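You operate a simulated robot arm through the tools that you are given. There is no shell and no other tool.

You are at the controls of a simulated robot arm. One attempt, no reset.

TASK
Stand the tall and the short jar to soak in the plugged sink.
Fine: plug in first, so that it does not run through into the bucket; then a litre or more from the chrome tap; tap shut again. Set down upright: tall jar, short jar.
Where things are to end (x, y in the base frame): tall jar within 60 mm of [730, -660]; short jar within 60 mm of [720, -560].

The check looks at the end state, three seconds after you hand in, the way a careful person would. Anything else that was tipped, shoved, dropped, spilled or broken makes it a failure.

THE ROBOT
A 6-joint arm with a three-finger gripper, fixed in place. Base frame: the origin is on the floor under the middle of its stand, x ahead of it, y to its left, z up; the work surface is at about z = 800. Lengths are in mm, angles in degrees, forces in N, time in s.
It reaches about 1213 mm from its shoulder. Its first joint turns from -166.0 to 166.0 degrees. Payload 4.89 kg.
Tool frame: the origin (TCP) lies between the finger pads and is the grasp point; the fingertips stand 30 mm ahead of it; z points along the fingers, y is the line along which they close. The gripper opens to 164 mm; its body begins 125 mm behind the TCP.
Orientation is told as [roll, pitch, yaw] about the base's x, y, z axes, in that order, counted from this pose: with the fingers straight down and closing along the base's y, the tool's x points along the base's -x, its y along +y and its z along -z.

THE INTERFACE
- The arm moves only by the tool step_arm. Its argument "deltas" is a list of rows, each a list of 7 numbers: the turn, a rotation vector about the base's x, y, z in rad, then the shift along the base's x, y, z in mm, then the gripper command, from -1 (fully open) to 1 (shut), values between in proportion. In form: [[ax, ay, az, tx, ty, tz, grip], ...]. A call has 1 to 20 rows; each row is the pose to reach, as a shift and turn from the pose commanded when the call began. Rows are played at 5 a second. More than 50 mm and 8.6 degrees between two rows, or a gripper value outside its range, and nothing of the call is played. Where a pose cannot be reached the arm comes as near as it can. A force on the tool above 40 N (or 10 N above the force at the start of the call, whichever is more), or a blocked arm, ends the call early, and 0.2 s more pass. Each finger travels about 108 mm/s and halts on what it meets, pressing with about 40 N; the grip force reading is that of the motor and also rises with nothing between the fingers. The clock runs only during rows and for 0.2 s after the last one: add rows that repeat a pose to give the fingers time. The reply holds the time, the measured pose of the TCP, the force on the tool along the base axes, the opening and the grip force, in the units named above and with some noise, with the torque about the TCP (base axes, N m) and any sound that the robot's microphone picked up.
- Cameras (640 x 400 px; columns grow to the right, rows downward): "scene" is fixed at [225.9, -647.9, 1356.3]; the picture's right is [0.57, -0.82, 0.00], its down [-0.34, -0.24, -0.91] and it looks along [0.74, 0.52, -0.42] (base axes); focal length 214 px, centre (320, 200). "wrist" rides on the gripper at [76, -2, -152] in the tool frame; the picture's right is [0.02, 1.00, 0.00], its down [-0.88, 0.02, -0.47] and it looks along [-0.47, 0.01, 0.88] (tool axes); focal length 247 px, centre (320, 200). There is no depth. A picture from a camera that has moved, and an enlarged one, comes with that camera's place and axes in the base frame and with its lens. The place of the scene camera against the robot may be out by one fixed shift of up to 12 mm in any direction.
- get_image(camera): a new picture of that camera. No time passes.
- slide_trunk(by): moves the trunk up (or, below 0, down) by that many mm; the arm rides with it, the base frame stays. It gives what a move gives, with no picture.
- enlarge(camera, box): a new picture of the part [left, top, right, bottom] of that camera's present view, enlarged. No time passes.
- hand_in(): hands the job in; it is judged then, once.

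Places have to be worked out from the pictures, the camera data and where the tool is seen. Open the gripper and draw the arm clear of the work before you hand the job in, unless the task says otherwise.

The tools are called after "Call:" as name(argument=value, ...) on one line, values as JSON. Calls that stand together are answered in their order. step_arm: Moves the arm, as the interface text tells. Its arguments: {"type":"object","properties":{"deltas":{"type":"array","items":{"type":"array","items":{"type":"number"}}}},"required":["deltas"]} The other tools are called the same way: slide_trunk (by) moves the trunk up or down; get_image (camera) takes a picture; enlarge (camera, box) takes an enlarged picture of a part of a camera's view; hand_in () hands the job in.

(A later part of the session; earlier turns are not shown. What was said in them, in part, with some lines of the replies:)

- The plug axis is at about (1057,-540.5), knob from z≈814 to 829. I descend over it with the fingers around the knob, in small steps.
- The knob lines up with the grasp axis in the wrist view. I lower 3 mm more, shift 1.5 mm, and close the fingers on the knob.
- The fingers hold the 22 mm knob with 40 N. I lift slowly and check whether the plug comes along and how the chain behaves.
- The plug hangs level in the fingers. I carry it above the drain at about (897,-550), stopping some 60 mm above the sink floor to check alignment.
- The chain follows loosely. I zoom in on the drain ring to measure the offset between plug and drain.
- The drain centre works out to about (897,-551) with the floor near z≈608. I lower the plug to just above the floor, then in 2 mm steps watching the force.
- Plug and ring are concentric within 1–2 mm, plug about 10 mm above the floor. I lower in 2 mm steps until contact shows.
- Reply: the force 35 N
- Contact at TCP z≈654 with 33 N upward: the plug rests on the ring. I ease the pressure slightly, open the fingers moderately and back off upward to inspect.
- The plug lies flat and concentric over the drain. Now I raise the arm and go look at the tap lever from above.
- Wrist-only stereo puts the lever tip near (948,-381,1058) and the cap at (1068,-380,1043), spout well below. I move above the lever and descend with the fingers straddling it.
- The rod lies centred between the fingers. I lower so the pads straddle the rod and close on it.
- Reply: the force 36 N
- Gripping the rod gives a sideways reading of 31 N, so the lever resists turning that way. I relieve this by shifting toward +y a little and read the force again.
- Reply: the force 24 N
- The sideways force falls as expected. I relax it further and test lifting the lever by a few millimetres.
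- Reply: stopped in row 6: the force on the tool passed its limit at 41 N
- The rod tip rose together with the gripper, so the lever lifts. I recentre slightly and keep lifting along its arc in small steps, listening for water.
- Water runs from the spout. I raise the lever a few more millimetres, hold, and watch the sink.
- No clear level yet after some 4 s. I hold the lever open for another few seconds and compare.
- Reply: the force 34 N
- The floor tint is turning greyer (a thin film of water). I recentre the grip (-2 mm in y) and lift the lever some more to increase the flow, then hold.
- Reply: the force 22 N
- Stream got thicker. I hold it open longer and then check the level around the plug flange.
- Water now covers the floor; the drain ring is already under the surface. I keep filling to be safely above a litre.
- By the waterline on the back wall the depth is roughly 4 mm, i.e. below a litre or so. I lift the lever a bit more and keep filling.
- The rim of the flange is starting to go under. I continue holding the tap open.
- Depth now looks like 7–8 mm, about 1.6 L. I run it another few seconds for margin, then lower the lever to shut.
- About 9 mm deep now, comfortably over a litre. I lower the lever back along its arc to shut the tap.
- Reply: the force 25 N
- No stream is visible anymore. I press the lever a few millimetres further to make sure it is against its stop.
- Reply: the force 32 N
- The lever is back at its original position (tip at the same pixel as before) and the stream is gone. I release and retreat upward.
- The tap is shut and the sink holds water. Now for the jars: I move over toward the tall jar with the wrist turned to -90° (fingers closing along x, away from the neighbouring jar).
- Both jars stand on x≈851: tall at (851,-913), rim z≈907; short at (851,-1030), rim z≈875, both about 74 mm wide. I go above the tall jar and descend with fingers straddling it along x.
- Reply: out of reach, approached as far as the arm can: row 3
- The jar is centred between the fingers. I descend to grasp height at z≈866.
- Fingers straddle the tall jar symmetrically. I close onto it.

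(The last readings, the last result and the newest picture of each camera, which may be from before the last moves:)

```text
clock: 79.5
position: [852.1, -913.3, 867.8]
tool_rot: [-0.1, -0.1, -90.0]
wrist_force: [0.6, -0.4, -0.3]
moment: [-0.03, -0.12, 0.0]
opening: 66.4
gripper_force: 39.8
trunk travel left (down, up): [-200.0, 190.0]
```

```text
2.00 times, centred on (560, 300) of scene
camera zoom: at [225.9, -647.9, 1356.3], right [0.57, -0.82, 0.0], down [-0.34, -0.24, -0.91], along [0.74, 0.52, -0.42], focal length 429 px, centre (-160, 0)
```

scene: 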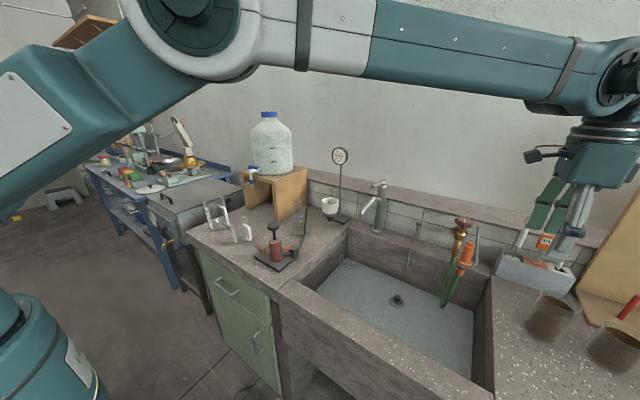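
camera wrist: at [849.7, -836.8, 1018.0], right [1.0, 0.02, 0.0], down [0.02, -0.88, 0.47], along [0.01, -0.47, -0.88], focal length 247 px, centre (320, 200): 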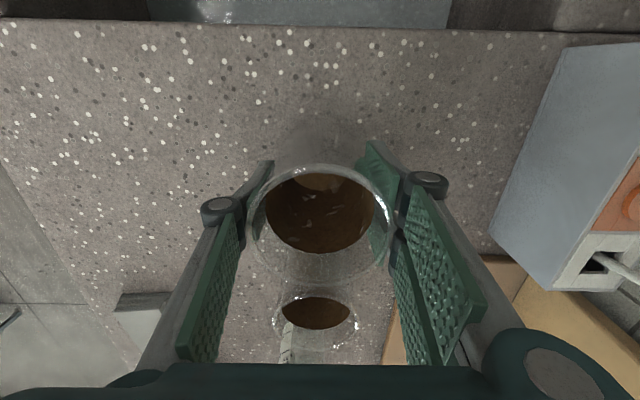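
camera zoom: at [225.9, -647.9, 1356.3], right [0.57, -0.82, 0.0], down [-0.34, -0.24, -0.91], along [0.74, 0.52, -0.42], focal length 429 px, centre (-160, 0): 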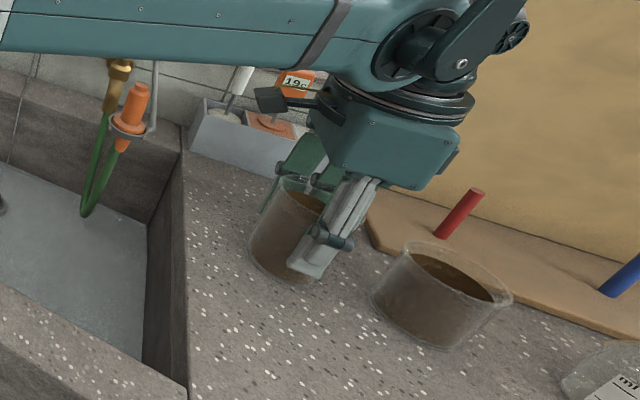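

The jar is held (opening 66 mm, 40 N). I lift it gently 60 mm and check it stays upright in the grip.

Call:
step_arm(deltas=[[0, 0, 0, 0, 0, 10, 1], [0, 0, 0, 0, 0, 25, 1], [0, 0, 0, 0, 0, 40, 1], [0, 0, 0, -5, 3, 55, 1], [0, 0, 0, -5, 3, 60, 1], [0, 0, 0, -5, 3, 60, 1]])

Call:
get_image(camera="wrist")

Call:
enlarge(camera="scene", box=[480, 200, 640, 400])

```text
clock: 80.9
position: [846.0, -910.2, 928.2]
tool_rot: [-0.1, -0.1, -90.0]
wrist_force: [-0.9, 0.4, -2.5]
moment: [-0.04, 0.0, -0.04]
opening: 66.8
gripper_force: 40.0
trunk travel left (down, up): [-200.0, 190.0]
```

```text
taken
camera wrist: at [845.2, -834.5, 1079.9], right [1.0, 0.02, 0.0], down [0.02, -0.88, 0.47], along [0.01, -0.47, -0.88], focal length 247 px, centre (320, 200)
```

wrist: 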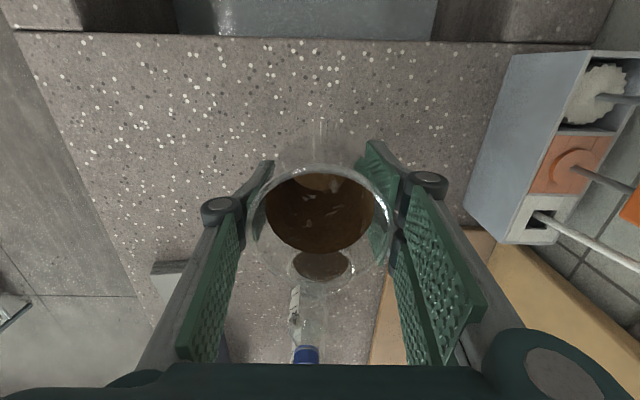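

```text
2.00 times, centred on (560, 300) of scene
camera zoom: at [225.9, -647.9, 1356.3], right [0.57, -0.82, 0.0], down [-0.34, -0.24, -0.91], along [0.74, 0.52, -0.42], focal length 429 px, centre (-160, 0)
```

zoom: 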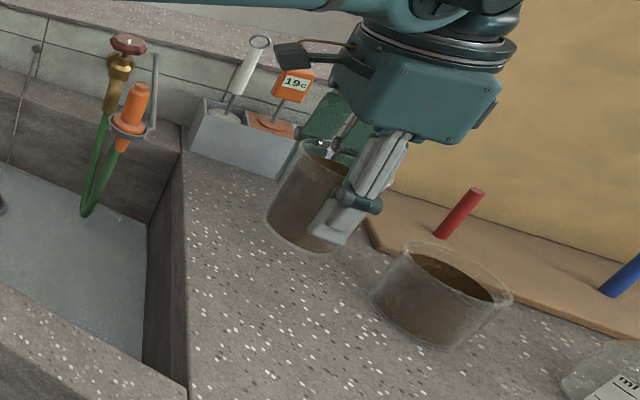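

The tall jar hangs upright (about 0.25 kg). I carry it over the sink to (725,-690), turning the wrist back to yaw 0 on the way, passing well in front of the hose nozzle.

Call:
step_arm(deltas=[[0, 0, 0.13, -20, 0, 10, 1], [0, 0, 0.26, -45, 0, 20, 1], [0, 0, 0.39, -70, 5, 25, 1], [0, 0, 0.52, -95, 15, 25, 1], [0, 0, 0.65, -115, 35, 25, 1], [0, 0, 0.78, -121, 65, 25, 1], [0, 0, 0.91, -121, 100, 25, 1], [0, 0, 1.04, -121, 135, 25, 1], [0, 0, 1.17, -121, 170, 25, 1], [0, 0, 1.3, -121, 200, 25, 1], [0, 0, 1.43, -121, 220, 25, 1], [0, 0, 1.569, -121, 220, 25, 1], [0, 0, 1.569, -121, 220, 25, 1]])

Call:
get_image(camera="wrist")

Call:
get_image(camera="scene")

```text
clock: 83.7
position: [725.2, -690.1, 953.0]
tool_rot: [-0.1, -0.1, 0.1]
wrist_force: [0.7, -0.7, -1.8]
moment: [-0.02, 0.03, -0.02]
opening: 66.7
gripper_force: 39.9
trunk travel left (down, up): [-200.0, 190.0]
```

```text
taken
camera wrist: at [649.1, -692.6, 1104.3], right [-0.02, 1.0, 0.0], down [0.88, 0.02, 0.47], along [0.47, 0.01, -0.88], focal length 247 px, centre (320, 200)
```

wrist: 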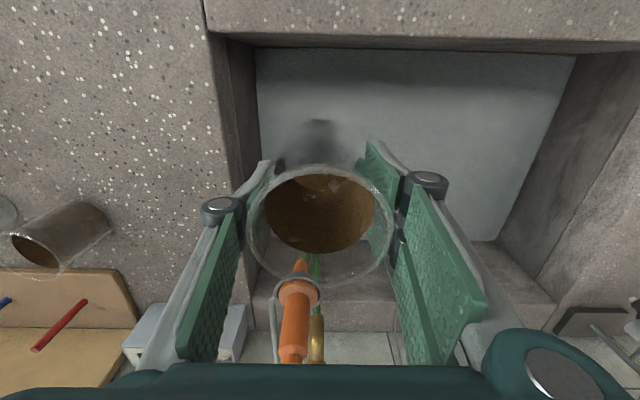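

```text
taken
```

scene: 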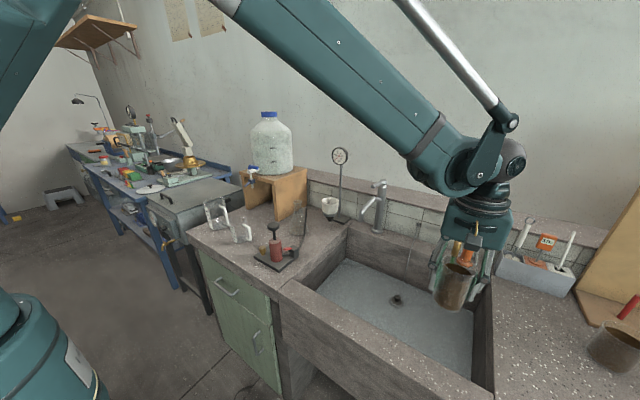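

The jar is over the sink, clear of the walls and nozzle. I lower it to about 20 mm above the sink floor.

Call:
step_arm(deltas=[[0, 0, 0, 0, 0, -35, 1], [0, 0, 0, 0, 0, -75, 1], [0, 0, 0, 0, 0, -115, 1], [0, 0, 0, 0, 0, -155, 1], [0, 0, 0, 0, 0, -195, 1], [0, 0, 0, 0, 0, -230, 1], [0, 0, 0, 0, 0, -255, 1], [0, 0, 0, 0, 0, -255, 1]])

Call:
get_image(camera="wrist")

Call:
get_image(camera="scene")

```text
clock: 85.5
position: [724.1, -692.0, 697.3]
tool_rot: [-0.1, -0.2, -0.1]
wrist_force: [0.0, -0.4, -2.2]
moment: [0.02, 0.02, 0.01]
opening: 66.6
gripper_force: 40.2
trunk travel left (down, up): [-200.0, 190.0]
```

```text
taken
camera wrist: at [647.8, -692.7, 848.4], right [-0.02, 1.0, 0.0], down [0.88, 0.02, 0.47], along [0.47, 0.01, -0.88], focal length 247 px, centre (320, 200)
```

wrist: 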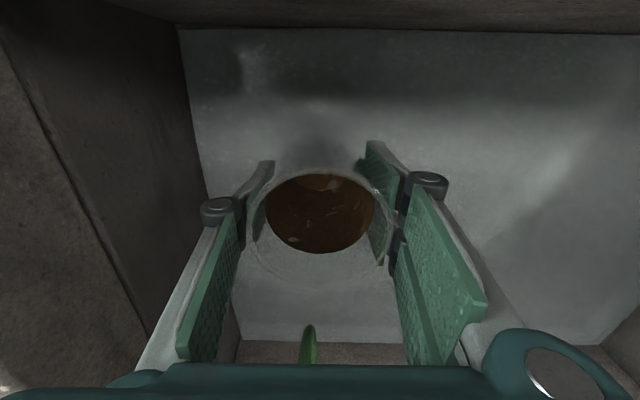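

```text
taken
```

scene: 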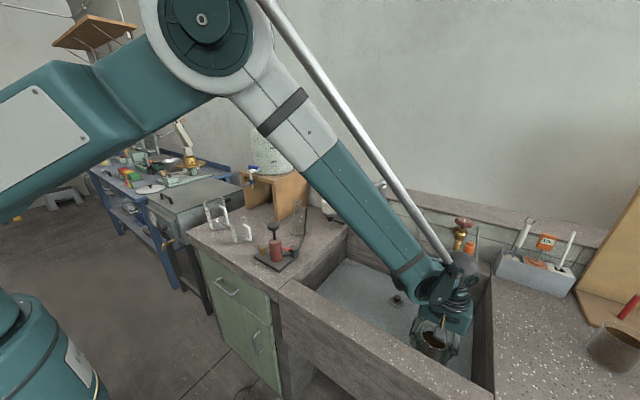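

Force is still just the jar's weight. I continue down in 3 mm steps until contact.

Call:
step_arm(deltas=[[0, 0, 0, 0, 0, -4, 1], [0, 0, 0, 0, 0, -8, 1], [0, 0, 0, 0, 0, -11, 1], [0, 0, 0, 0, 0, -14, 1], [0, 0, 0, 0, 0, -16, 1], [0, 0, 0, 0, 0, -17, 1], [0, 0, 0, 0, 0, -18, 1], [0, 0, 0, 0, 0, -18, 1]])

```text
clock: 87.3
position: [724.7, -693.1, 677.6]
tool_rot: [-0.1, -0.1, -0.1]
wrist_force: [1.1, 0.2, -1.4]
moment: [0.0, 0.01, 0.0]
opening: 66.5
gripper_force: 40.1
trunk travel left (down, up): [-200.0, 190.0]
```

No contact yet at z≈678. I continue in 1 mm steps.

Call:
step_arm(deltas=[[0, 0, 0, 0, 0, -1, 1], [0, 0, 0, 0, 0, -2, 1], [0, 0, 0, 0, 0, -3, 1], [0, 0, 0, 0, 0, -3, 1]])

```text
clock: 88.3
position: [725.1, -689.8, 675.8]
tool_rot: [-0.2, -0.1, -0.1]
wrist_force: [5.0, -7.0, 20.0]
moment: [-0.18, -0.07, 0.0]
opening: 66.8
gripper_force: 40.1
trunk travel left (down, up): [-200.0, 190.0]
```

Contact (20 N) – the jar is on the floor of the sink. I ease off 1.5 mm, open the fingers and rise straight up.

Call:
step_arm(deltas=[[0, 0, 0, 0, 0, 1.5, 1], [0, 0, 0, 0, 0, 1.5, 1], [0, 0, 0, 0, 0, 1.5, 0], [0, 0, 0, 0, 0, 1.5, -0.3], [0, 0, 0, 0, 0, 1.5, -0.3], [0, 0, 0, 0, 0, 1.5, -0.3], [0, 0, 0, 0, 0, 30, -0.3], [0, 0, 0, 0, 0, 70, -0.3], [0, 0, 0, 0, 0, 110, -0.3], [0, 0, 0, 0, 0, 150, -0.3], [0, 0, 0, 0, 0, 190, -0.3], [0, 0, 0, 0, 0, 230, -0.3], [0, 0, 0, 0, 0, 270, -0.3], [0, 0, 0, 0, 0, 270, -0.3]])

Call:
get_image(camera="wrist")

Call:
get_image(camera="scene")

```text
clock: 91.3
position: [723.3, -688.9, 946.2]
tool_rot: [-0.1, 0.0, -0.1]
wrist_force: [-1.0, 0.3, 0.3]
moment: [-0.06, -0.06, 0.0]
opening: 106.6
gripper_force: 0.0
trunk travel left (down, up): [-200.0, 190.0]
```

```text
taken
camera wrist: at [646.4, -690.7, 1097.1], right [-0.02, 1.0, 0.0], down [0.88, 0.02, 0.47], along [0.47, 0.01, -0.88], focal length 247 px, centre (320, 200)
```

wrist: 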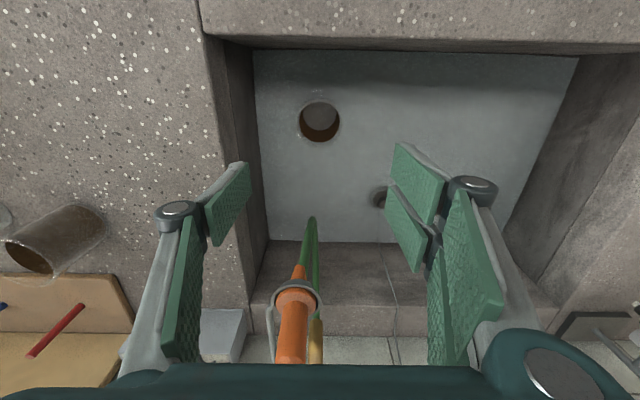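

```text
taken
```

scene: 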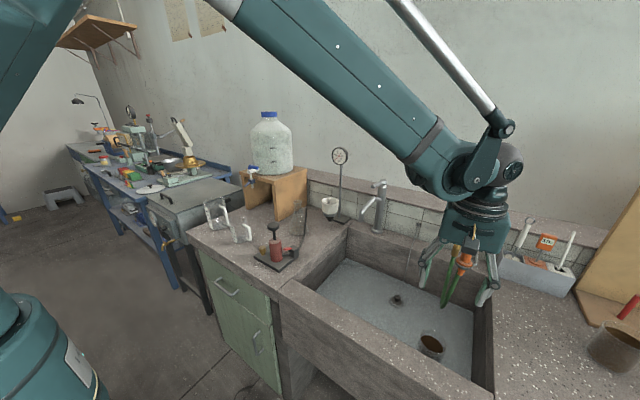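

The tall jar stands upright in the water near (720,-691). Now the short jar at (851,-1030), at the edge of reach: I first swing over to the right counter with the wrist turned toward it, keeping clear of the hose nozzle.

Call:
step_arm(deltas=[[0, 0, -0.1, 0, -35, 10, -0.3], [0, 0, -0.2, -3, -70, 20, -0.3], [0, 0, -0.33, -3, -110, 30, -0.3], [0, 0, -0.46, 5, -150, 38, -0.3], [0, 0, -0.6, 20, -190, 44, -0.3], [0, 0, -0.74, 35, -220, 44, -0.3], [0, 0, -0.88, 47, -241, 44, -0.3], [0, 0, -0.88, 47, -241, 44, -0.3]])

Call:
get_image(camera="wrist")

Call:
enlarge(camera="scene", box=[320, 200, 480, 400])

```text
clock: 93.1
position: [772.2, -932.9, 989.0]
tool_rot: [-0.1, -0.1, -50.5]
wrist_force: [0.4, 0.4, -0.8]
moment: [0.06, 0.04, 0.01]
opening: 106.4
gripper_force: 0.0
trunk travel left (down, up): [-200.0, 190.0]
```

```text
taken
camera wrist: at [722.4, -875.5, 1140.7], right [0.76, 0.65, 0.0], down [0.57, -0.67, 0.47], along [0.31, -0.36, -0.88], focal length 247 px, centre (320, 200)
```

wrist: 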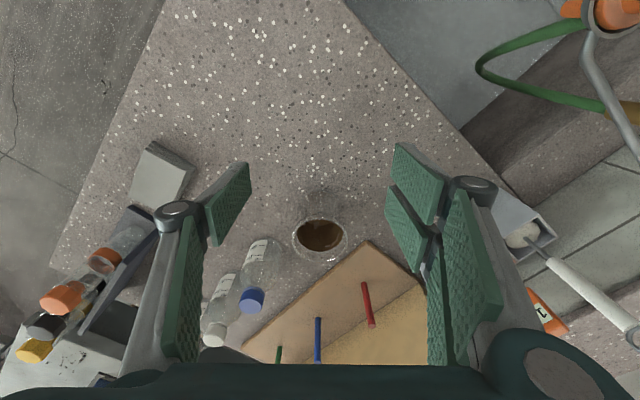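

```text
2.00 times, centred on (400, 300) of scene
camera zoom: at [225.9, -647.9, 1356.3], right [0.57, -0.82, 0.0], down [-0.34, -0.24, -0.91], along [0.74, 0.52, -0.42], focal length 429 px, centre (160, 0)
```

zoom: 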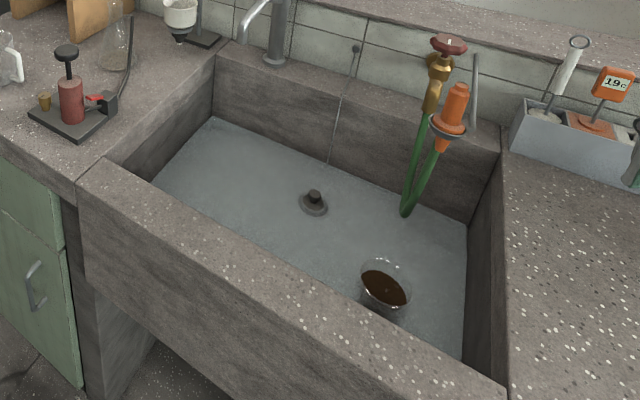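

The tall jar is fine in the sink. The short jar is confirmed at (853,-1028); a yaw of about -70° gives the best clearance to the bottle and the board, so I turn there first.

Call:
step_arm(deltas=[[0, 0, -0.12, 8, -8, 0, -0.3], [0, 0, -0.24, 16, -16, 0, -0.3], [0, 0, -0.341, 25, -20, -2, -0.3], [0, 0, -0.341, 25, -20, -2, -0.3]])

Call:
step_arm(deltas=[[-0.123, -0.045, 0, 7, -1, 0, -0.3], [-0.246, -0.09, 0, 15, -2, -2, -0.3], [-0.369, -0.134, 0, 23, -3, -4, -0.3], [-0.493, -0.179, 0, 30, -4, -5, -0.3], [-0.493, -0.179, 0, 30, -4, -5, -0.3]])

Call:
get_image(camera="wrist")

Call:
get_image(camera="scene")

```text
clock: 94.1
position: [799.3, -952.9, 988.2]
tool_rot: [-0.1, -0.1, -70.2]
wrist_force: [1.0, -0.5, -0.9]
moment: [0.04, 0.06, 0.03]
opening: 106.7
gripper_force: 0.1
trunk travel left (down, up): [-200.0, 190.0]
```

```text
clock: 95.3
position: [826.3, -955.0, 982.7]
tool_rot: [-0.1, -30.2, -70.0]
wrist_force: [-0.4, 0.1, -0.4]
moment: [-0.04, 0.0, -0.02]
opening: 106.6
gripper_force: 0.0
trunk travel left (down, up): [-200.0, 190.0]
```

```text
taken
camera wrist: at [776.4, -821.4, 1074.6], right [0.93, 0.36, -0.01], down [0.2, -0.48, 0.85], along [0.3, -0.8, -0.52], focal length 247 px, centre (320, 200)
```

wrist: 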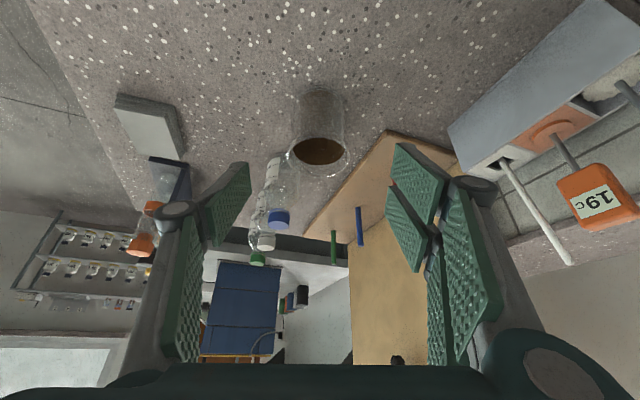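

```text
taken
```

scene: 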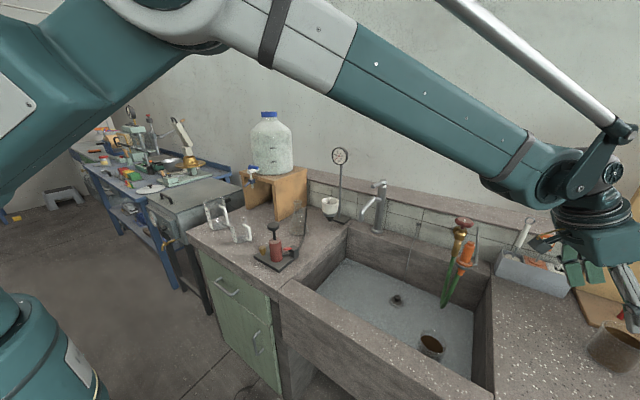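

Reach with the 30° tilt is fine and the jar is centred. I advance along the tool axis to about 50 mm short of the grasp point and check clearances.

Call:
step_arm(deltas=[[0, 0, 0, 4, -12, -21, -0.3], [0, 0, 0, 8, -24, -43, -0.3], [0, 0, 0, 12, -36, -65, -0.3], [0, 0, 0, 16, -48, -86, -0.3], [0, 0, 0, 16, -48, -86, -0.3]])

Call:
get_image(camera="wrist")

Call:
enlarge(camera="scene", box=[500, 220, 640, 400])

```text
clock: 96.5
position: [844.9, -1005.3, 895.6]
tool_rot: [-0.1, -30.1, -70.1]
wrist_force: [0.5, -0.1, -0.5]
moment: [-0.03, 0.02, 0.0]
opening: 106.5
gripper_force: 0.0
trunk travel left (down, up): [-200.0, 190.0]
```

```text
taken
camera wrist: at [794.0, -871.8, 988.6], right [0.93, 0.36, -0.01], down [0.2, -0.49, 0.85], along [0.3, -0.8, -0.52], focal length 247 px, centre (320, 200)
```

wrist: 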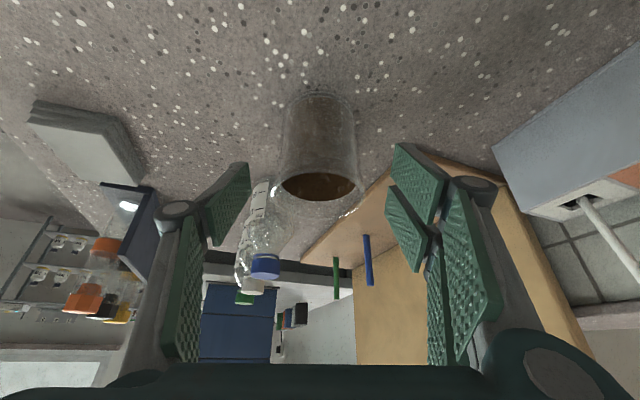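

```text
2.22 times, centred on (570, 310) of scene
camera zoom: at [225.9, -647.9, 1356.3], right [0.57, -0.82, 0.0], down [-0.34, -0.24, -0.91], along [0.74, 0.52, -0.42], focal length 477 px, centre (-236, -44)
```

zoom: 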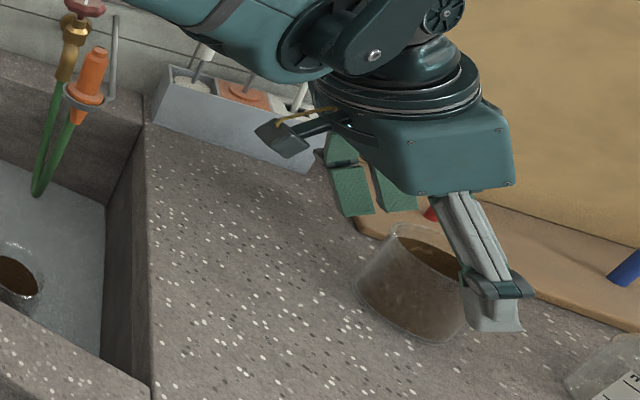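

All clear: jar centred, bottle well beyond the finger. I advance the last stretch to z≈853.

Call:
step_arm(deltas=[[0, 0, 0, 2, -7, -14, -0.3], [0, 0, 0, 4, -14, -28, -0.3], [0, 0, 0, 6, -22, -41, -0.3], [0, 0, 0, 6, -22, -41, -0.3]])

Call:
get_image(camera="wrist")

Call:
enlarge(camera="scene", box=[500, 220, 640, 400])

```text
clock: 97.5
position: [848.9, -1028.4, 858.1]
tool_rot: [-0.1, -30.2, -70.0]
wrist_force: [-0.2, -0.2, 0.3]
moment: [-0.02, 0.0, -0.04]
opening: 106.5
gripper_force: 0.0
trunk travel left (down, up): [-200.0, 190.0]
```

```text
taken
camera wrist: at [799.4, -894.0, 950.3], right [0.93, 0.36, -0.01], down [0.2, -0.49, 0.85], along [0.3, -0.8, -0.52], focal length 247 px, centre (320, 200)
```

wrist: 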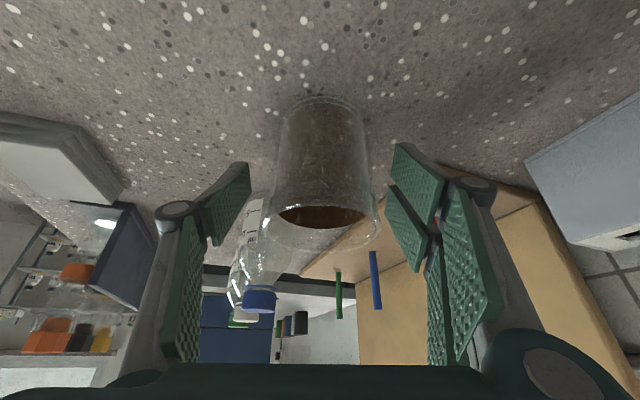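

```text
2.22 times, centred on (570, 310) of scene
camera zoom: at [225.9, -647.9, 1356.3], right [0.57, -0.82, 0.0], down [-0.34, -0.24, -0.91], along [0.74, 0.52, -0.42], focal length 477 px, centre (-236, -44)
```

zoom: 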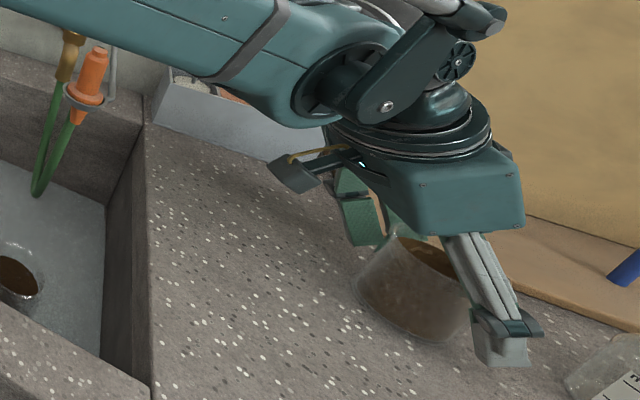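

The jar sits between the pads within 2–3 mm. I make a small correction, lower 3 mm and close the fingers.

Call:
step_arm(deltas=[[0, 0, 0, 2, 0, -3, -0.3], [0, 0, 0, 2, 0, -3, 0], [0, 0, 0, 2, 0, -3, 0.3], [0, 0, 0, 2, 0, -3, 1], [0, 0, 0, 2, 0, -3, 1], [0, 0, 0, 2, 0, -3, 1], [0, 0, 0, 2, 0, -3, 1]])

Call:
get_image(camera="wrist")

Call:
enlarge(camera="scene", box=[500, 220, 640, 400])

```text
clock: 99.1
position: [852.1, -1025.1, 854.4]
tool_rot: [-0.1, -30.2, -70.1]
wrist_force: [0.1, -0.2, 0.3]
moment: [0.01, -0.05, 0.02]
opening: 69.5
gripper_force: 40.2
trunk travel left (down, up): [-200.0, 190.0]
```

```text
taken
camera wrist: at [801.8, -892.9, 946.7], right [0.93, 0.36, -0.01], down [0.2, -0.49, 0.85], along [0.3, -0.8, -0.52], focal length 247 px, centre (320, 200)
```

wrist: 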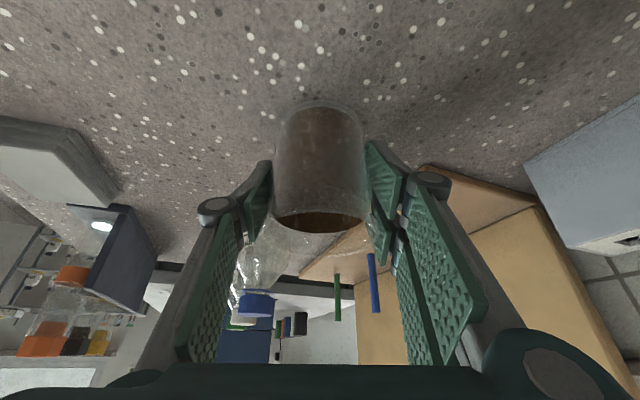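

```text
2.22 times, centred on (570, 310) of scene
camera zoom: at [225.9, -647.9, 1356.3], right [0.57, -0.82, 0.0], down [-0.34, -0.24, -0.91], along [0.74, 0.52, -0.42], focal length 477 px, centre (-236, -44)
```

zoom: 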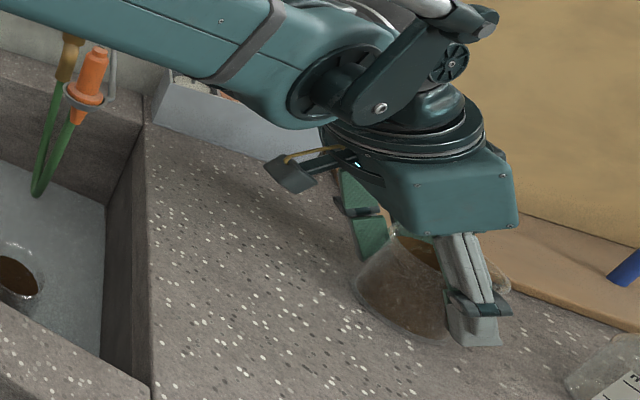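

Gripped at 69.5 mm. I lift 12 mm first to check the jar stays upright.

Call:
step_arm(deltas=[[0, 0, 0, 0, 0, 4, 1], [0, 0, 0, 0, 0, 8, 1], [0, 0, 0, 0, 0, 12, 1], [0, 0, 0, 0, 0, 20, 1], [0, 0, 0, 0, 0, 20, 1]])

Call:
get_image(camera="wrist")

Call:
enlarge(camera="scene", box=[500, 220, 640, 400])

```text
clock: 100.3
position: [850.9, -1026.0, 873.6]
tool_rot: [-0.1, -30.1, -70.0]
wrist_force: [0.7, 0.1, -1.4]
moment: [0.0, -0.05, 0.02]
opening: 69.4
gripper_force: 40.2
trunk travel left (down, up): [-200.0, 190.0]
```

```text
taken
camera wrist: at [801.6, -892.6, 966.1], right [0.93, 0.36, -0.01], down [0.2, -0.49, 0.85], along [0.3, -0.8, -0.52], focal length 247 px, centre (320, 200)
```

wrist: 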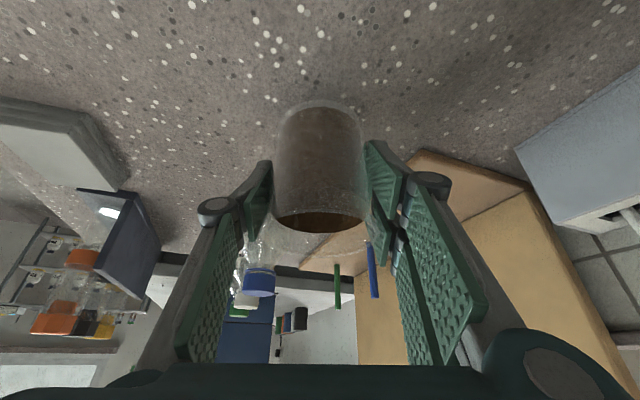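

```text
2.22 times, centred on (570, 310) of scene
camera zoom: at [225.9, -647.9, 1356.3], right [0.57, -0.82, 0.0], down [-0.34, -0.24, -0.91], along [0.74, 0.52, -0.42], focal length 477 px, centre (-236, -44)
```

zoom: 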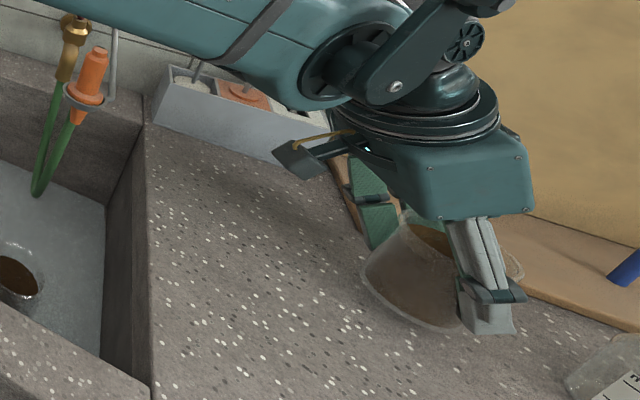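

The short jar is held upright. I carry it back over the sink along x≈700 (clear of the nozzle), turning to yaw -90° so that the tool leans along the sink's length, ending above (730,-560).

Call:
step_arm(deltas=[[0, 0, -0.07, -10, 0, 20, 1], [0, 0, -0.14, -30, 10, 40, 1], [0, 0, -0.21, -55, 20, 55, 1], [0, 0, -0.28, -85, 35, 65, 1], [0, 0, -0.349, -115, 55, 68, 1], [0, 0, -0.349, -140, 85, 68, 1], [0, 0, -0.349, -151, 120, 68, 1], [0, 0, -0.349, -151, 160, 68, 1], [0, 0, -0.349, -151, 200, 68, 1], [0, 0, -0.349, -151, 240, 68, 1], [0, 0, -0.349, -151, 280, 68, 1], [0, 0, -0.349, -151, 320, 68, 1], [0, 0, -0.349, -151, 360, 68, 1], [0, 0, -0.349, -151, 400, 68, 1], [0, 0, -0.349, -151, 435, 68, 1], [0, 0, -0.349, -148, 466, 68, 1], [0, 0, -0.349, -135, 466, 68, 1], [0, 0, -0.349, -121, 466, 68, 1], [0, 0, -0.349, -121, 466, 68, 1]])

Call:
get_image(camera="wrist")

Call:
get_image(camera="scene")

```text
clock: 104.3
position: [731.1, -560.6, 942.3]
tool_rot: [-0.2, -30.2, -89.9]
wrist_force: [0.5, 0.9, -1.5]
moment: [-0.02, 0.0, -0.01]
opening: 69.1
gripper_force: 40.2
trunk travel left (down, up): [-200.0, 190.0]
```

```text
taken
camera wrist: at [729.8, -418.2, 1035.2], right [1.0, 0.02, -0.01], down [0.02, -0.52, 0.85], along [0.01, -0.85, -0.52], focal length 247 px, centre (320, 200)
```

wrist: 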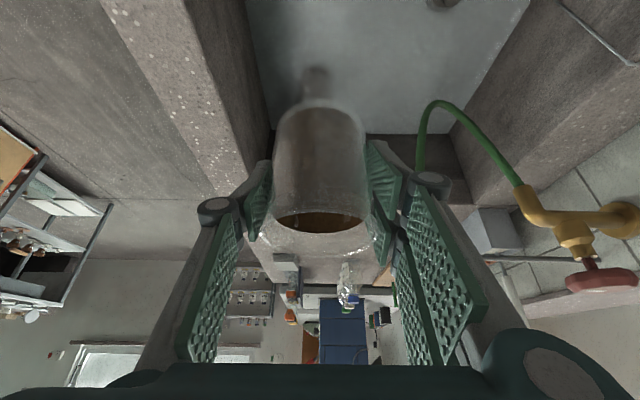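

```text
taken
```

scene: 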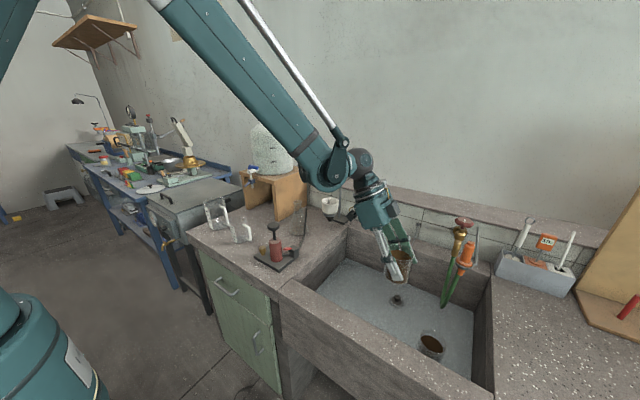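

I zoom in to check the jar's uprightness and the clearance to the tap before lowering.

Call:
enlarge(camera="scene", box=[330, 160, 470, 310])

```text
2.67 times, centred on (400, 235) of scene
camera zoom: at [225.9, -647.9, 1356.3], right [0.57, -0.82, 0.0], down [-0.34, -0.24, -0.91], along [0.74, 0.52, -0.42], focal length 572 px, centre (107, 107)
```

zoom: 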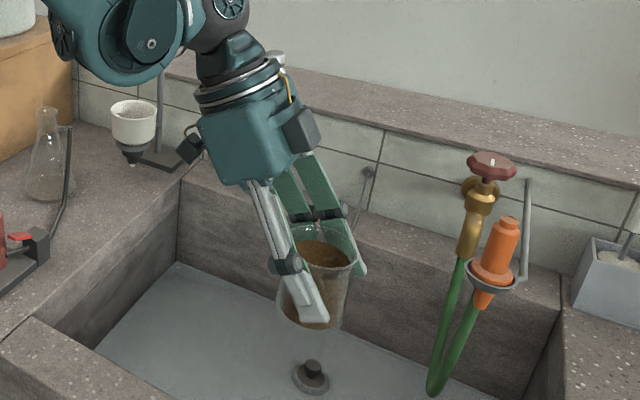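

The jar hangs upright and the gripper is clear of tap and walls. I lower it in stages to about 20 mm above the floor.

Call:
step_arm(deltas=[[0, 0, 0, 0, 0, -35, 1], [0, 0, 0, 0, 0, -70, 1], [0, 0, 0, 0, 0, -105, 1], [0, 0, 0, 0, 0, -140, 1], [0, 0, 0, 0, 0, -140, 1]])

Call:
enlarge(camera="scene", box=[300, 140, 480, 340])

Call:
get_image(camera="wrist")

```text
clock: 105.5
position: [730.6, -560.1, 801.3]
tool_rot: [-0.1, -30.1, -90.0]
wrist_force: [0.1, -0.1, -1.2]
moment: [-0.02, 0.02, -0.01]
opening: 69.4
gripper_force: 40.2
trunk travel left (down, up): [-200.0, 190.0]
```

```text
2.00 times, centred on (390, 240) of scene
camera zoom: at [225.9, -647.9, 1356.3], right [0.57, -0.82, 0.0], down [-0.34, -0.24, -0.91], along [0.74, 0.52, -0.42], focal length 429 px, centre (180, 120)
```

zoom: 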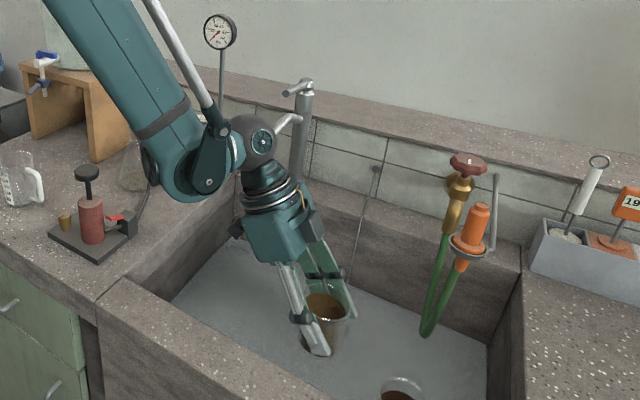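

```text
taken
camera wrist: at [729.0, -418.0, 893.5], right [1.0, 0.02, -0.01], down [0.02, -0.52, 0.85], along [0.01, -0.85, -0.52], focal length 247 px, centre (320, 200)
```

wrist: 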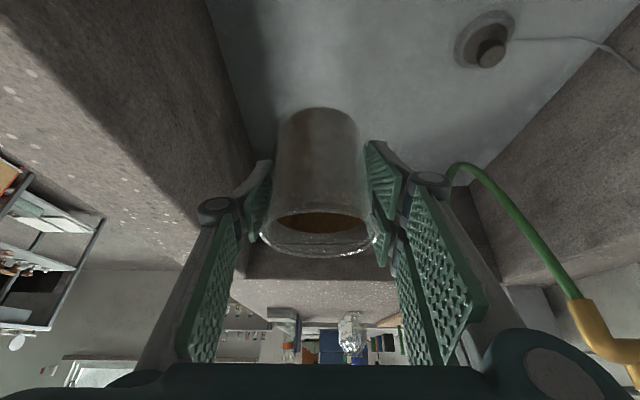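

Clearances remain good. I continue lowering to TCP z≈678.

Call:
step_arm(deltas=[[0, 0, 0, 0, 0, -30, 1], [0, 0, 0, 0, 0, -60, 1], [0, 0, 0, 0, 0, -85, 1], [0, 0, 0, 0, 0, -105, 1], [0, 0, 0, 0, 0, -120, 1], [0, 0, 0, 0, 0, -120, 1]])

Call:
enlarge(camera="scene", box=[300, 140, 480, 340])

Call:
get_image(camera="wrist")

```text
clock: 106.9
position: [730.1, -558.7, 682.4]
tool_rot: [-0.1, -30.2, -89.9]
wrist_force: [-0.2, 0.6, -1.3]
moment: [0.04, 0.01, 0.0]
opening: 69.2
gripper_force: 40.2
trunk travel left (down, up): [-200.0, 190.0]
```

```text
2.00 times, centred on (390, 240) of scene
camera zoom: at [225.9, -647.9, 1356.3], right [0.57, -0.82, 0.0], down [-0.34, -0.24, -0.91], along [0.74, 0.52, -0.42], focal length 429 px, centre (180, 120)
```

zoom: 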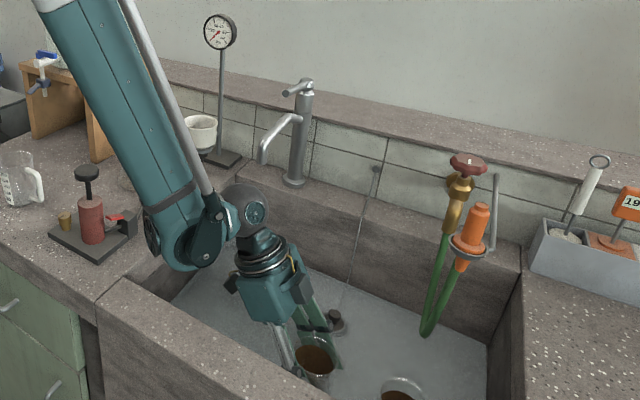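

```text
taken
camera wrist: at [728.4, -417.4, 774.5], right [1.0, 0.02, -0.01], down [0.02, -0.52, 0.85], along [0.01, -0.85, -0.52], focal length 247 px, centre (320, 200)
```

wrist: 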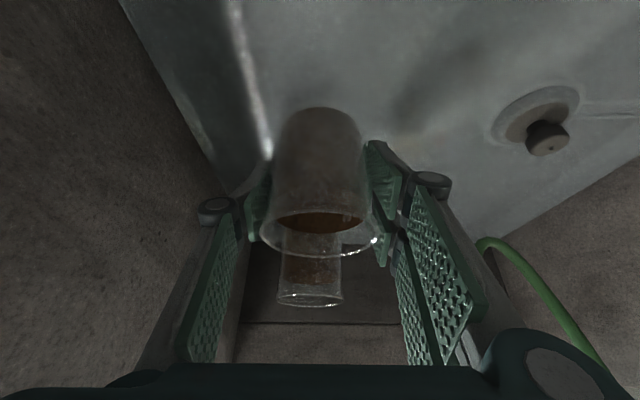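

The forearm joint is still well above the rim. I continue down in small steps to contact (expected near z≈663).

Call:
step_arm(deltas=[[0, 0, 0, 0, 0, -4, 1], [0, 0, 0, 0, 0, -8, 1], [0, 0, 0, 0, 0, -12, 1], [0, 0, 0, 0, 0, -15, 1], [0, 0, 0, 0, 0, -17, 1], [0, 0, 0, 0, 0, -17, 1]])

```text
clock: 108.3
position: [730.7, -559.5, 664.6]
tool_rot: [0.0, -30.3, -90.1]
wrist_force: [-0.2, -0.3, -0.6]
moment: [0.0, 0.01, 0.02]
opening: 68.9
gripper_force: 40.5
trunk travel left (down, up): [-200.0, 190.0]
```

Not yet touching (-0.6 N). I continue in 1 mm steps.

Call:
step_arm(deltas=[[0, 0, 0, 0, 0, -1, 1], [0, 0, 0, 0, 0, -2, 1], [0, 0, 0, 0, 0, -2, 1]])

```text
clock: 109.1
position: [730.5, -559.9, 664.6]
tool_rot: [-0.1, -30.2, -90.0]
wrist_force: [1.3, 7.1, 19.4]
moment: [0.43, -0.41, 0.1]
opening: 69.2
gripper_force: 39.8
trunk travel left (down, up): [-200.0, 190.0]
```

Contact (19 N): the short jar stands on the floor. I relieve slightly, open, and back out along the tool axis.

Call:
step_arm(deltas=[[0, 0, 0, 0, 0, 1.5, 1], [0, 0, 0, 0, 0, 1.5, 1], [0, 0, 0, 0, 0, 1.5, 0.1], [0, 0, 0, 0, 0, 1.5, -0.15], [0, 0, 0, 0, 0, 1.5, -0.25], [0, 0, 0, 0, 0, 1.5, -0.25]])

Call:
get_image(camera="wrist")

```text
clock: 110.5
position: [729.3, -559.8, 665.0]
tool_rot: [-0.1, -30.2, -90.0]
wrist_force: [0.0, -0.3, -0.4]
moment: [0.01, 0.0, 0.0]
opening: 102.4
gripper_force: 0.0
trunk travel left (down, up): [-200.0, 190.0]
```

```text
taken
camera wrist: at [728.2, -417.7, 757.0], right [1.0, 0.02, -0.01], down [0.02, -0.52, 0.85], along [0.01, -0.85, -0.52], focal length 247 px, centre (320, 200)
```

wrist: 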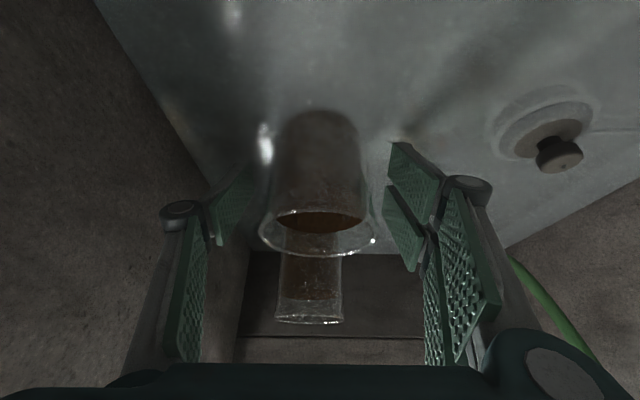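

Both jars stand; the short one is free of the fingers. I retreat along the tool axis and then straight up.

Call:
step_arm(deltas=[[0, 0, 0, 0, 10, 17.3, -0.25], [0, 0, 0, 0, 25, 43.3, -0.25], [0, 0, 0, 0, 40, 75, -0.25], [0, 0, 0, 0, 45, 115, -0.25], [0, 0, 0, 0, 45, 155, -0.25], [0, 0, 0, 0, 45, 195, -0.25], [0, 0, 0, 0, 45, 235, -0.25], [0, 0, 0, 0, 45, 275, -0.25], [0, 0, 0, 0, 45, 315, -0.25], [0, 0, 0, 0, 45, 350, -0.25], [0, 0, 0, 0, 45, 350, -0.25]])

Call:
get_image(camera="wrist")

Call:
get_image(camera="scene")

```text
clock: 112.9
position: [730.3, -511.2, 1017.9]
tool_rot: [-0.1, -30.2, -90.1]
wrist_force: [0.3, 0.8, -0.1]
moment: [0.0, -0.03, 0.04]
opening: 102.5
gripper_force: 0.0
trunk travel left (down, up): [-200.0, 190.0]
```

```text
taken
camera wrist: at [727.8, -369.5, 1109.5], right [1.0, 0.02, -0.01], down [0.02, -0.52, 0.85], along [0.01, -0.85, -0.52], focal length 247 px, centre (320, 200)
```

wrist: 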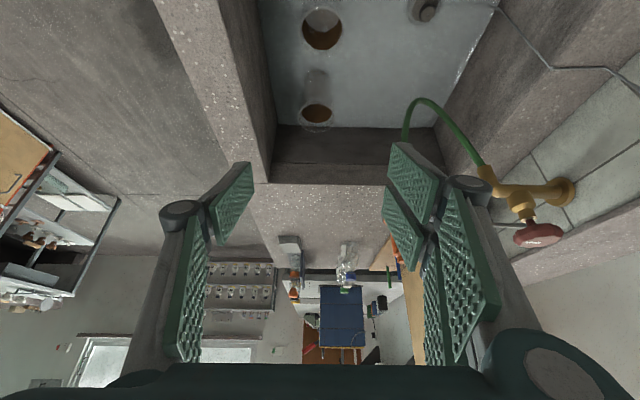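

```text
taken
```

scene: 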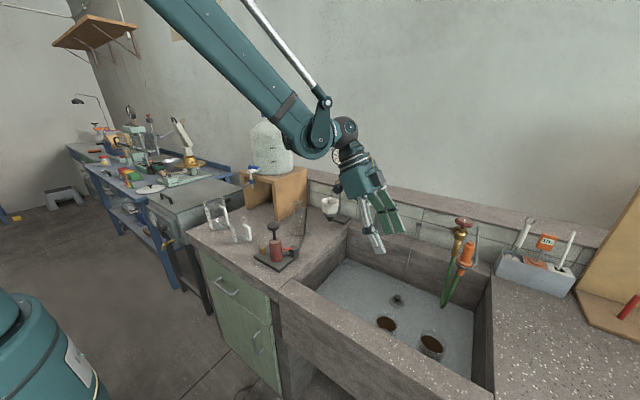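

Both jars stand upright in the water. I straighten the tool and draw the arm up and back, then inspect everything.

Call:
step_arm(deltas=[[0.13, 0, 0, -10, 0, 40, -0.25], [0.26, 0, 0, -20, 0, 80, -0.25], [0.39, 0, 0, -30, 10, 120, -0.4], [0.524, 0, 0, -40, 20, 160, -0.6], [0.524, 0, 0, -50, 40, 200, -0.8], [0.524, 0, 0, -60, 60, 240, -1], [0.524, 0, 0, -70, 90, 275, -1], [0.524, 0, 0, -80, 120, 300, -1], [0.524, 0, 0, -80, 120, 300, -1]])

Call:
step_arm(deltas=[[0, 0, 0.14, -5, 25, 12, -1], [0, 0, 0.28, -10, 50, 24, -1], [0, 0, 0.42, -15, 75, 36, -1], [0, 0, 0.56, -20, 100, 48, -1], [0, 0, 0.7, -25, 125, 60, -1], [0, 0, 0.84, -28, 150, 72, -1], [0, 0, 0.98, -28, 175, 80, -1], [0, 0, 1.12, -28, 200, 80, -1], [0, 0, 1.26, -28, 225, 80, -1], [0, 0, 1.4, -28, 240, 80, -1], [0, 0, 1.57, -28, 250, 80, -1], [0, 0, 1.57, -28, 250, 80, -1]])

Call:
get_image(camera="scene")

Call:
enlarge(camera="scene", box=[340, 240, 500, 370])

Call:
get_image(camera="wrist")

```text
clock: 114.9
position: [651.1, -392.6, 1314.8]
tool_rot: [0.0, -0.2, -90.0]
wrist_force: [-1.0, 1.3, 0.9]
moment: [-0.1, -0.11, -0.01]
opening: 163.9
gripper_force: 0.0
trunk travel left (down, up): [-200.0, 190.0]
```

```text
refused: row 11 steps farther than a row can; nothing moved
```

```text
taken
```

scene: 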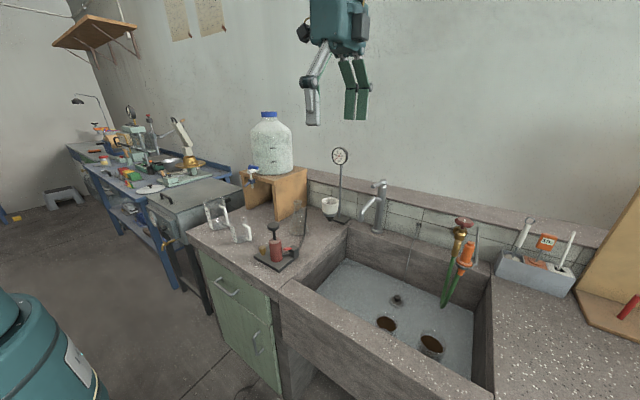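

```text
3.08 times, centred on (420, 305) of scene
camera zoom: at [225.9, -647.9, 1356.3], right [0.57, -0.82, 0.0], down [-0.34, -0.24, -0.91], along [0.74, 0.52, -0.42], focal length 660 px, centre (12, -123)
```

zoom: 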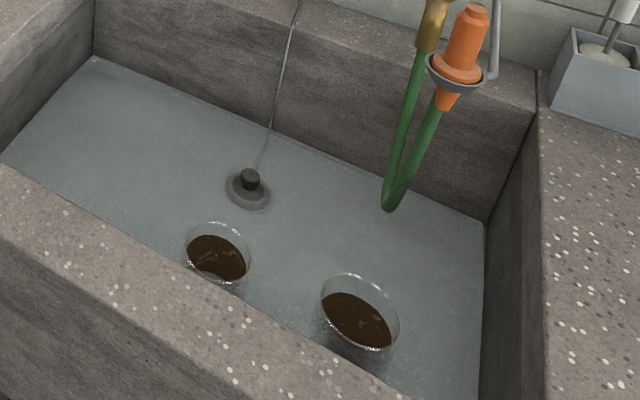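

```text
taken
camera wrist: at [649.7, -316.6, 1465.4], right [1.0, 0.02, 0.0], down [0.02, -0.88, 0.48], along [0.01, -0.48, -0.88], focal length 247 px, centre (320, 200)
```

wrist: 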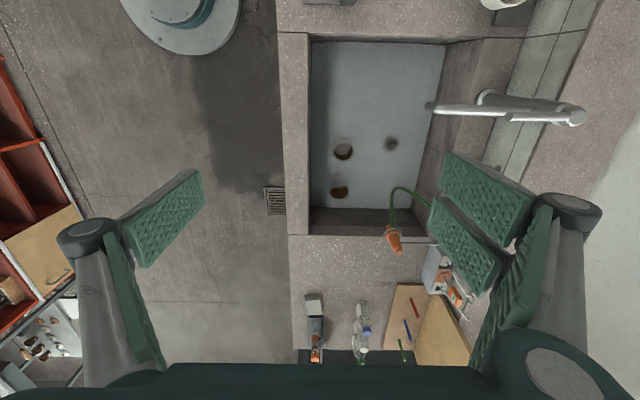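

Both jars check out: tall at about (721,-690), short at (732,-560). The retreat move was refused for one oversized turn, so I repeat it with finer steps and take a last look at tap and water.

Call:
step_arm(deltas=[[0, 0, 0.14, -5, 25, 12, -1], [0, 0, 0.28, -10, 50, 24, -1], [0, 0, 0.42, -15, 75, 36, -1], [0, 0, 0.56, -20, 100, 48, -1], [0, 0, 0.7, -25, 125, 60, -1], [0, 0, 0.84, -28, 150, 72, -1], [0, 0, 0.98, -28, 175, 80, -1], [0, 0, 1.12, -28, 200, 80, -1], [0, 0, 1.26, -28, 225, 80, -1], [0, 0, 1.4, -28, 240, 80, -1], [0, 0, 1.5, -28, 250, 80, -1], [0, 0, 1.57, -28, 250, 80, -1], [0, 0, 1.57, -28, 250, 80, -1]])

Call:
enlarge(camera="scene", box=[320, 160, 480, 340])

Call:
enlarge(camera="scene", box=[375, 275, 435, 315])

Call:
enlarge(camera="scene", box=[360, 300, 460, 370])

Call:
get_image(camera="wrist")

```text
clock: 117.7
position: [622.6, -146.5, 1392.8]
tool_rot: [-0.1, 0.0, 0.1]
wrist_force: [0.2, -0.9, -0.2]
moment: [0.03, 0.03, -0.02]
opening: 164.0
gripper_force: 0.1
trunk travel left (down, up): [-200.0, 190.0]
```

```text
2.22 times, centred on (400, 250) of scene
camera zoom: at [225.9, -647.9, 1356.3], right [0.57, -0.82, 0.0], down [-0.34, -0.24, -0.91], along [0.74, 0.52, -0.42], focal length 477 px, centre (142, 89)
```

zoom: 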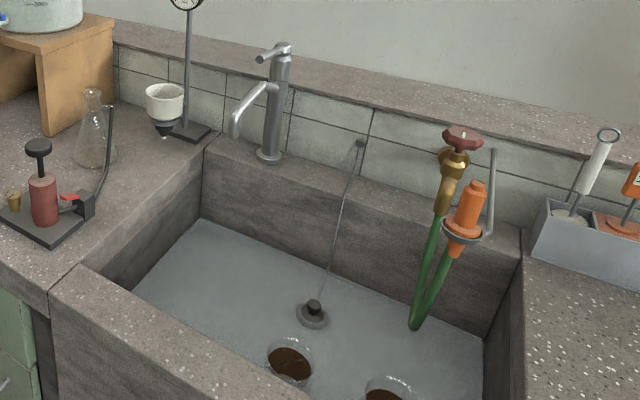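

```text
10.00 times, centred on (405, 295) of scene
camera zoom: at [225.9, -647.9, 1356.3], right [0.57, -0.82, 0.0], down [-0.34, -0.24, -0.91], along [0.74, 0.52, -0.42], focal length 2145 px, centre (-530, -750)
```

zoom: 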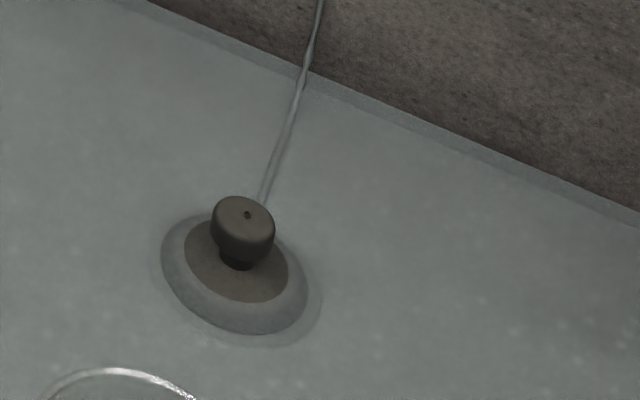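

```text
5.71 times, centred on (410, 335) of scene
camera zoom: at [225.9, -647.9, 1356.3], right [0.57, -0.82, 0.0], down [-0.34, -0.24, -0.91], along [0.74, 0.52, -0.42], focal length 1226 px, centre (-194, -571)
```

zoom: 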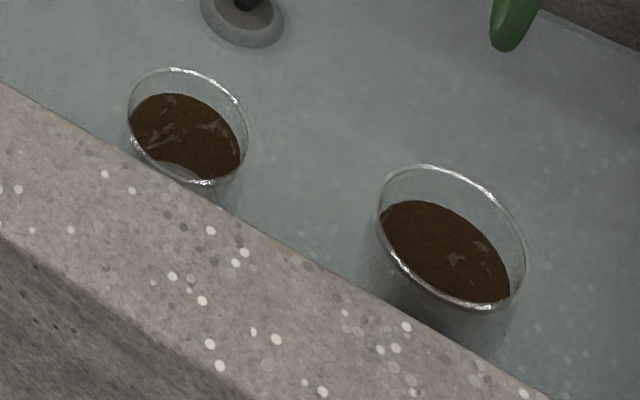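

```text
taken
camera wrist: at [545.0, -147.7, 1545.4], right [-0.02, 1.0, 0.0], down [0.88, 0.02, 0.48], along [0.48, 0.01, -0.88], focal length 247 px, centre (320, 200)
```

wrist: 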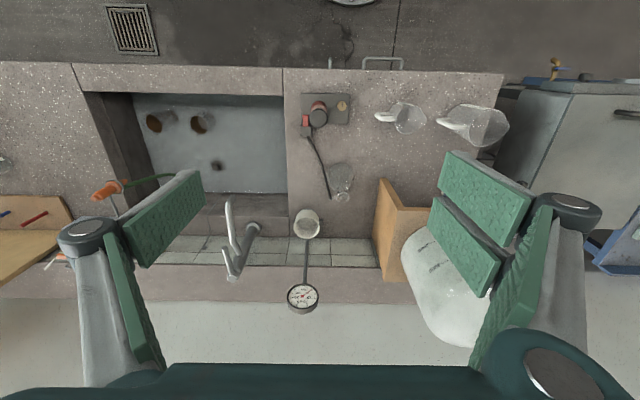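

Everything looks right: water stands, plug in place, jars upright. I check the spout up close for any remaining trickle and let a few seconds pass to confirm the level is steady.

Call:
enlarge(camera="scene", box=[350, 175, 400, 300])

Call:
step_arm(deltas=[[0, 0, 0, 0, 0, 0, -1], [0, 0, 0, 0, 0, 0, -1], [0, 0, 0, 0, 0, 0, -1], [0, 0, 0, 0, 0, 0, -1], [0, 0, 0, 0, 0, 0, -1], [0, 0, 0, 0, 0, 0, -1], [0, 0, 0, 0, 0, 0, -1], [0, 0, 0, 0, 0, 0, -1], [0, 0, 0, 0, 0, 0, -1], [0, 0, 0, 0, 0, 0, -1], [0, 0, 0, 0, 0, 0, -1], [0, 0, 0, 0, 0, 0, -1], [0, 0, 0, 0, 0, 0, -1], [0, 0, 0, 0, 0, 0, -1], [0, 0, 0, 0, 0, 0, -1], [0, 0, 0, 0, 0, 0, -1], [0, 0, 0, 0, 0, 0, -1], [0, 0, 0, 0, 0, 0, -1], [0, 0, 0, 0, 0, 0, -1], [0, 0, 0, 0, 0, 0, -1]])

Call:
enlarge(camera="scene", box=[375, 275, 435, 315])

```text
3.20 times, centred on (375, 238) of scene
camera zoom: at [225.9, -647.9, 1356.3], right [0.57, -0.82, 0.0], down [-0.34, -0.24, -0.91], along [0.74, 0.52, -0.42], focal length 686 px, centre (144, 80)
```

zoom: 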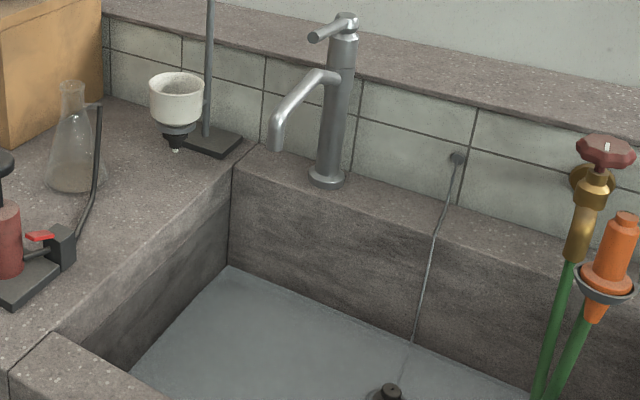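

```text
clock: 121.9
position: [622.6, -145.8, 1393.9]
tool_rot: [0.0, -0.1, -0.1]
wrist_force: [-0.3, 0.4, 0.2]
moment: [0.01, 0.0, 0.0]
opening: 164.0
gripper_force: 0.1
trunk travel left (down, up): [-200.0, 190.0]
```

```text
10.00 times, centred on (405, 295) of scene
camera zoom: at [225.9, -647.9, 1356.3], right [0.57, -0.82, 0.0], down [-0.34, -0.24, -0.91], along [0.74, 0.52, -0.42], focal length 2145 px, centre (-530, -750)
```

zoom: 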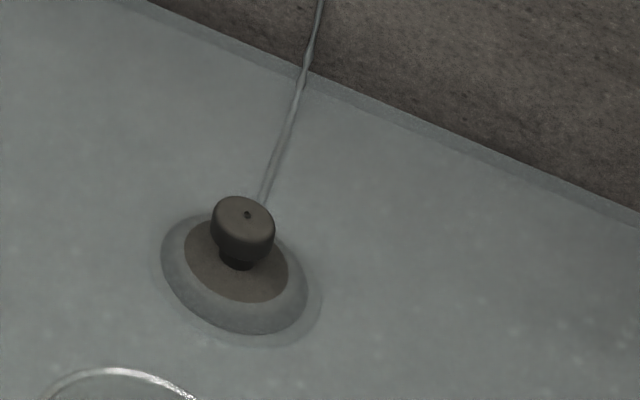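

The spout is dry. The water level did not change over four seconds, so the plug holds and the tap is shut. Both jars stand upright in place, the gripper is open and the arm is clear, so I hand in.

Call:
hand_in()

```text
The job is handed in.
```

The tall and short jars are standing upright in about 9 mm of water in the plugged sink, and the job is handed in. I don't have the check's verdict.

- **Plug:** it sits flat and centred over the drain. The water level did not drop over four seconds of watching at the end.
- **Water:** I estimate close to 2 litres from the chrome tap, judging by the waterline and the size of the sink floor. The litre or more should be met, but I had no direct measurement.
- **Tap:** the lever is back where it started and the spout is dry.
- **Tall jar:** at about (721, -690), roughly 31 mm from its target.
- **Short jar:** at about (732, -560), roughly 12 mm from its target.

Nothing else looked moved, tipped or spilled in the last pictures. The gripper is open and the arm is drawn back near its starting position.
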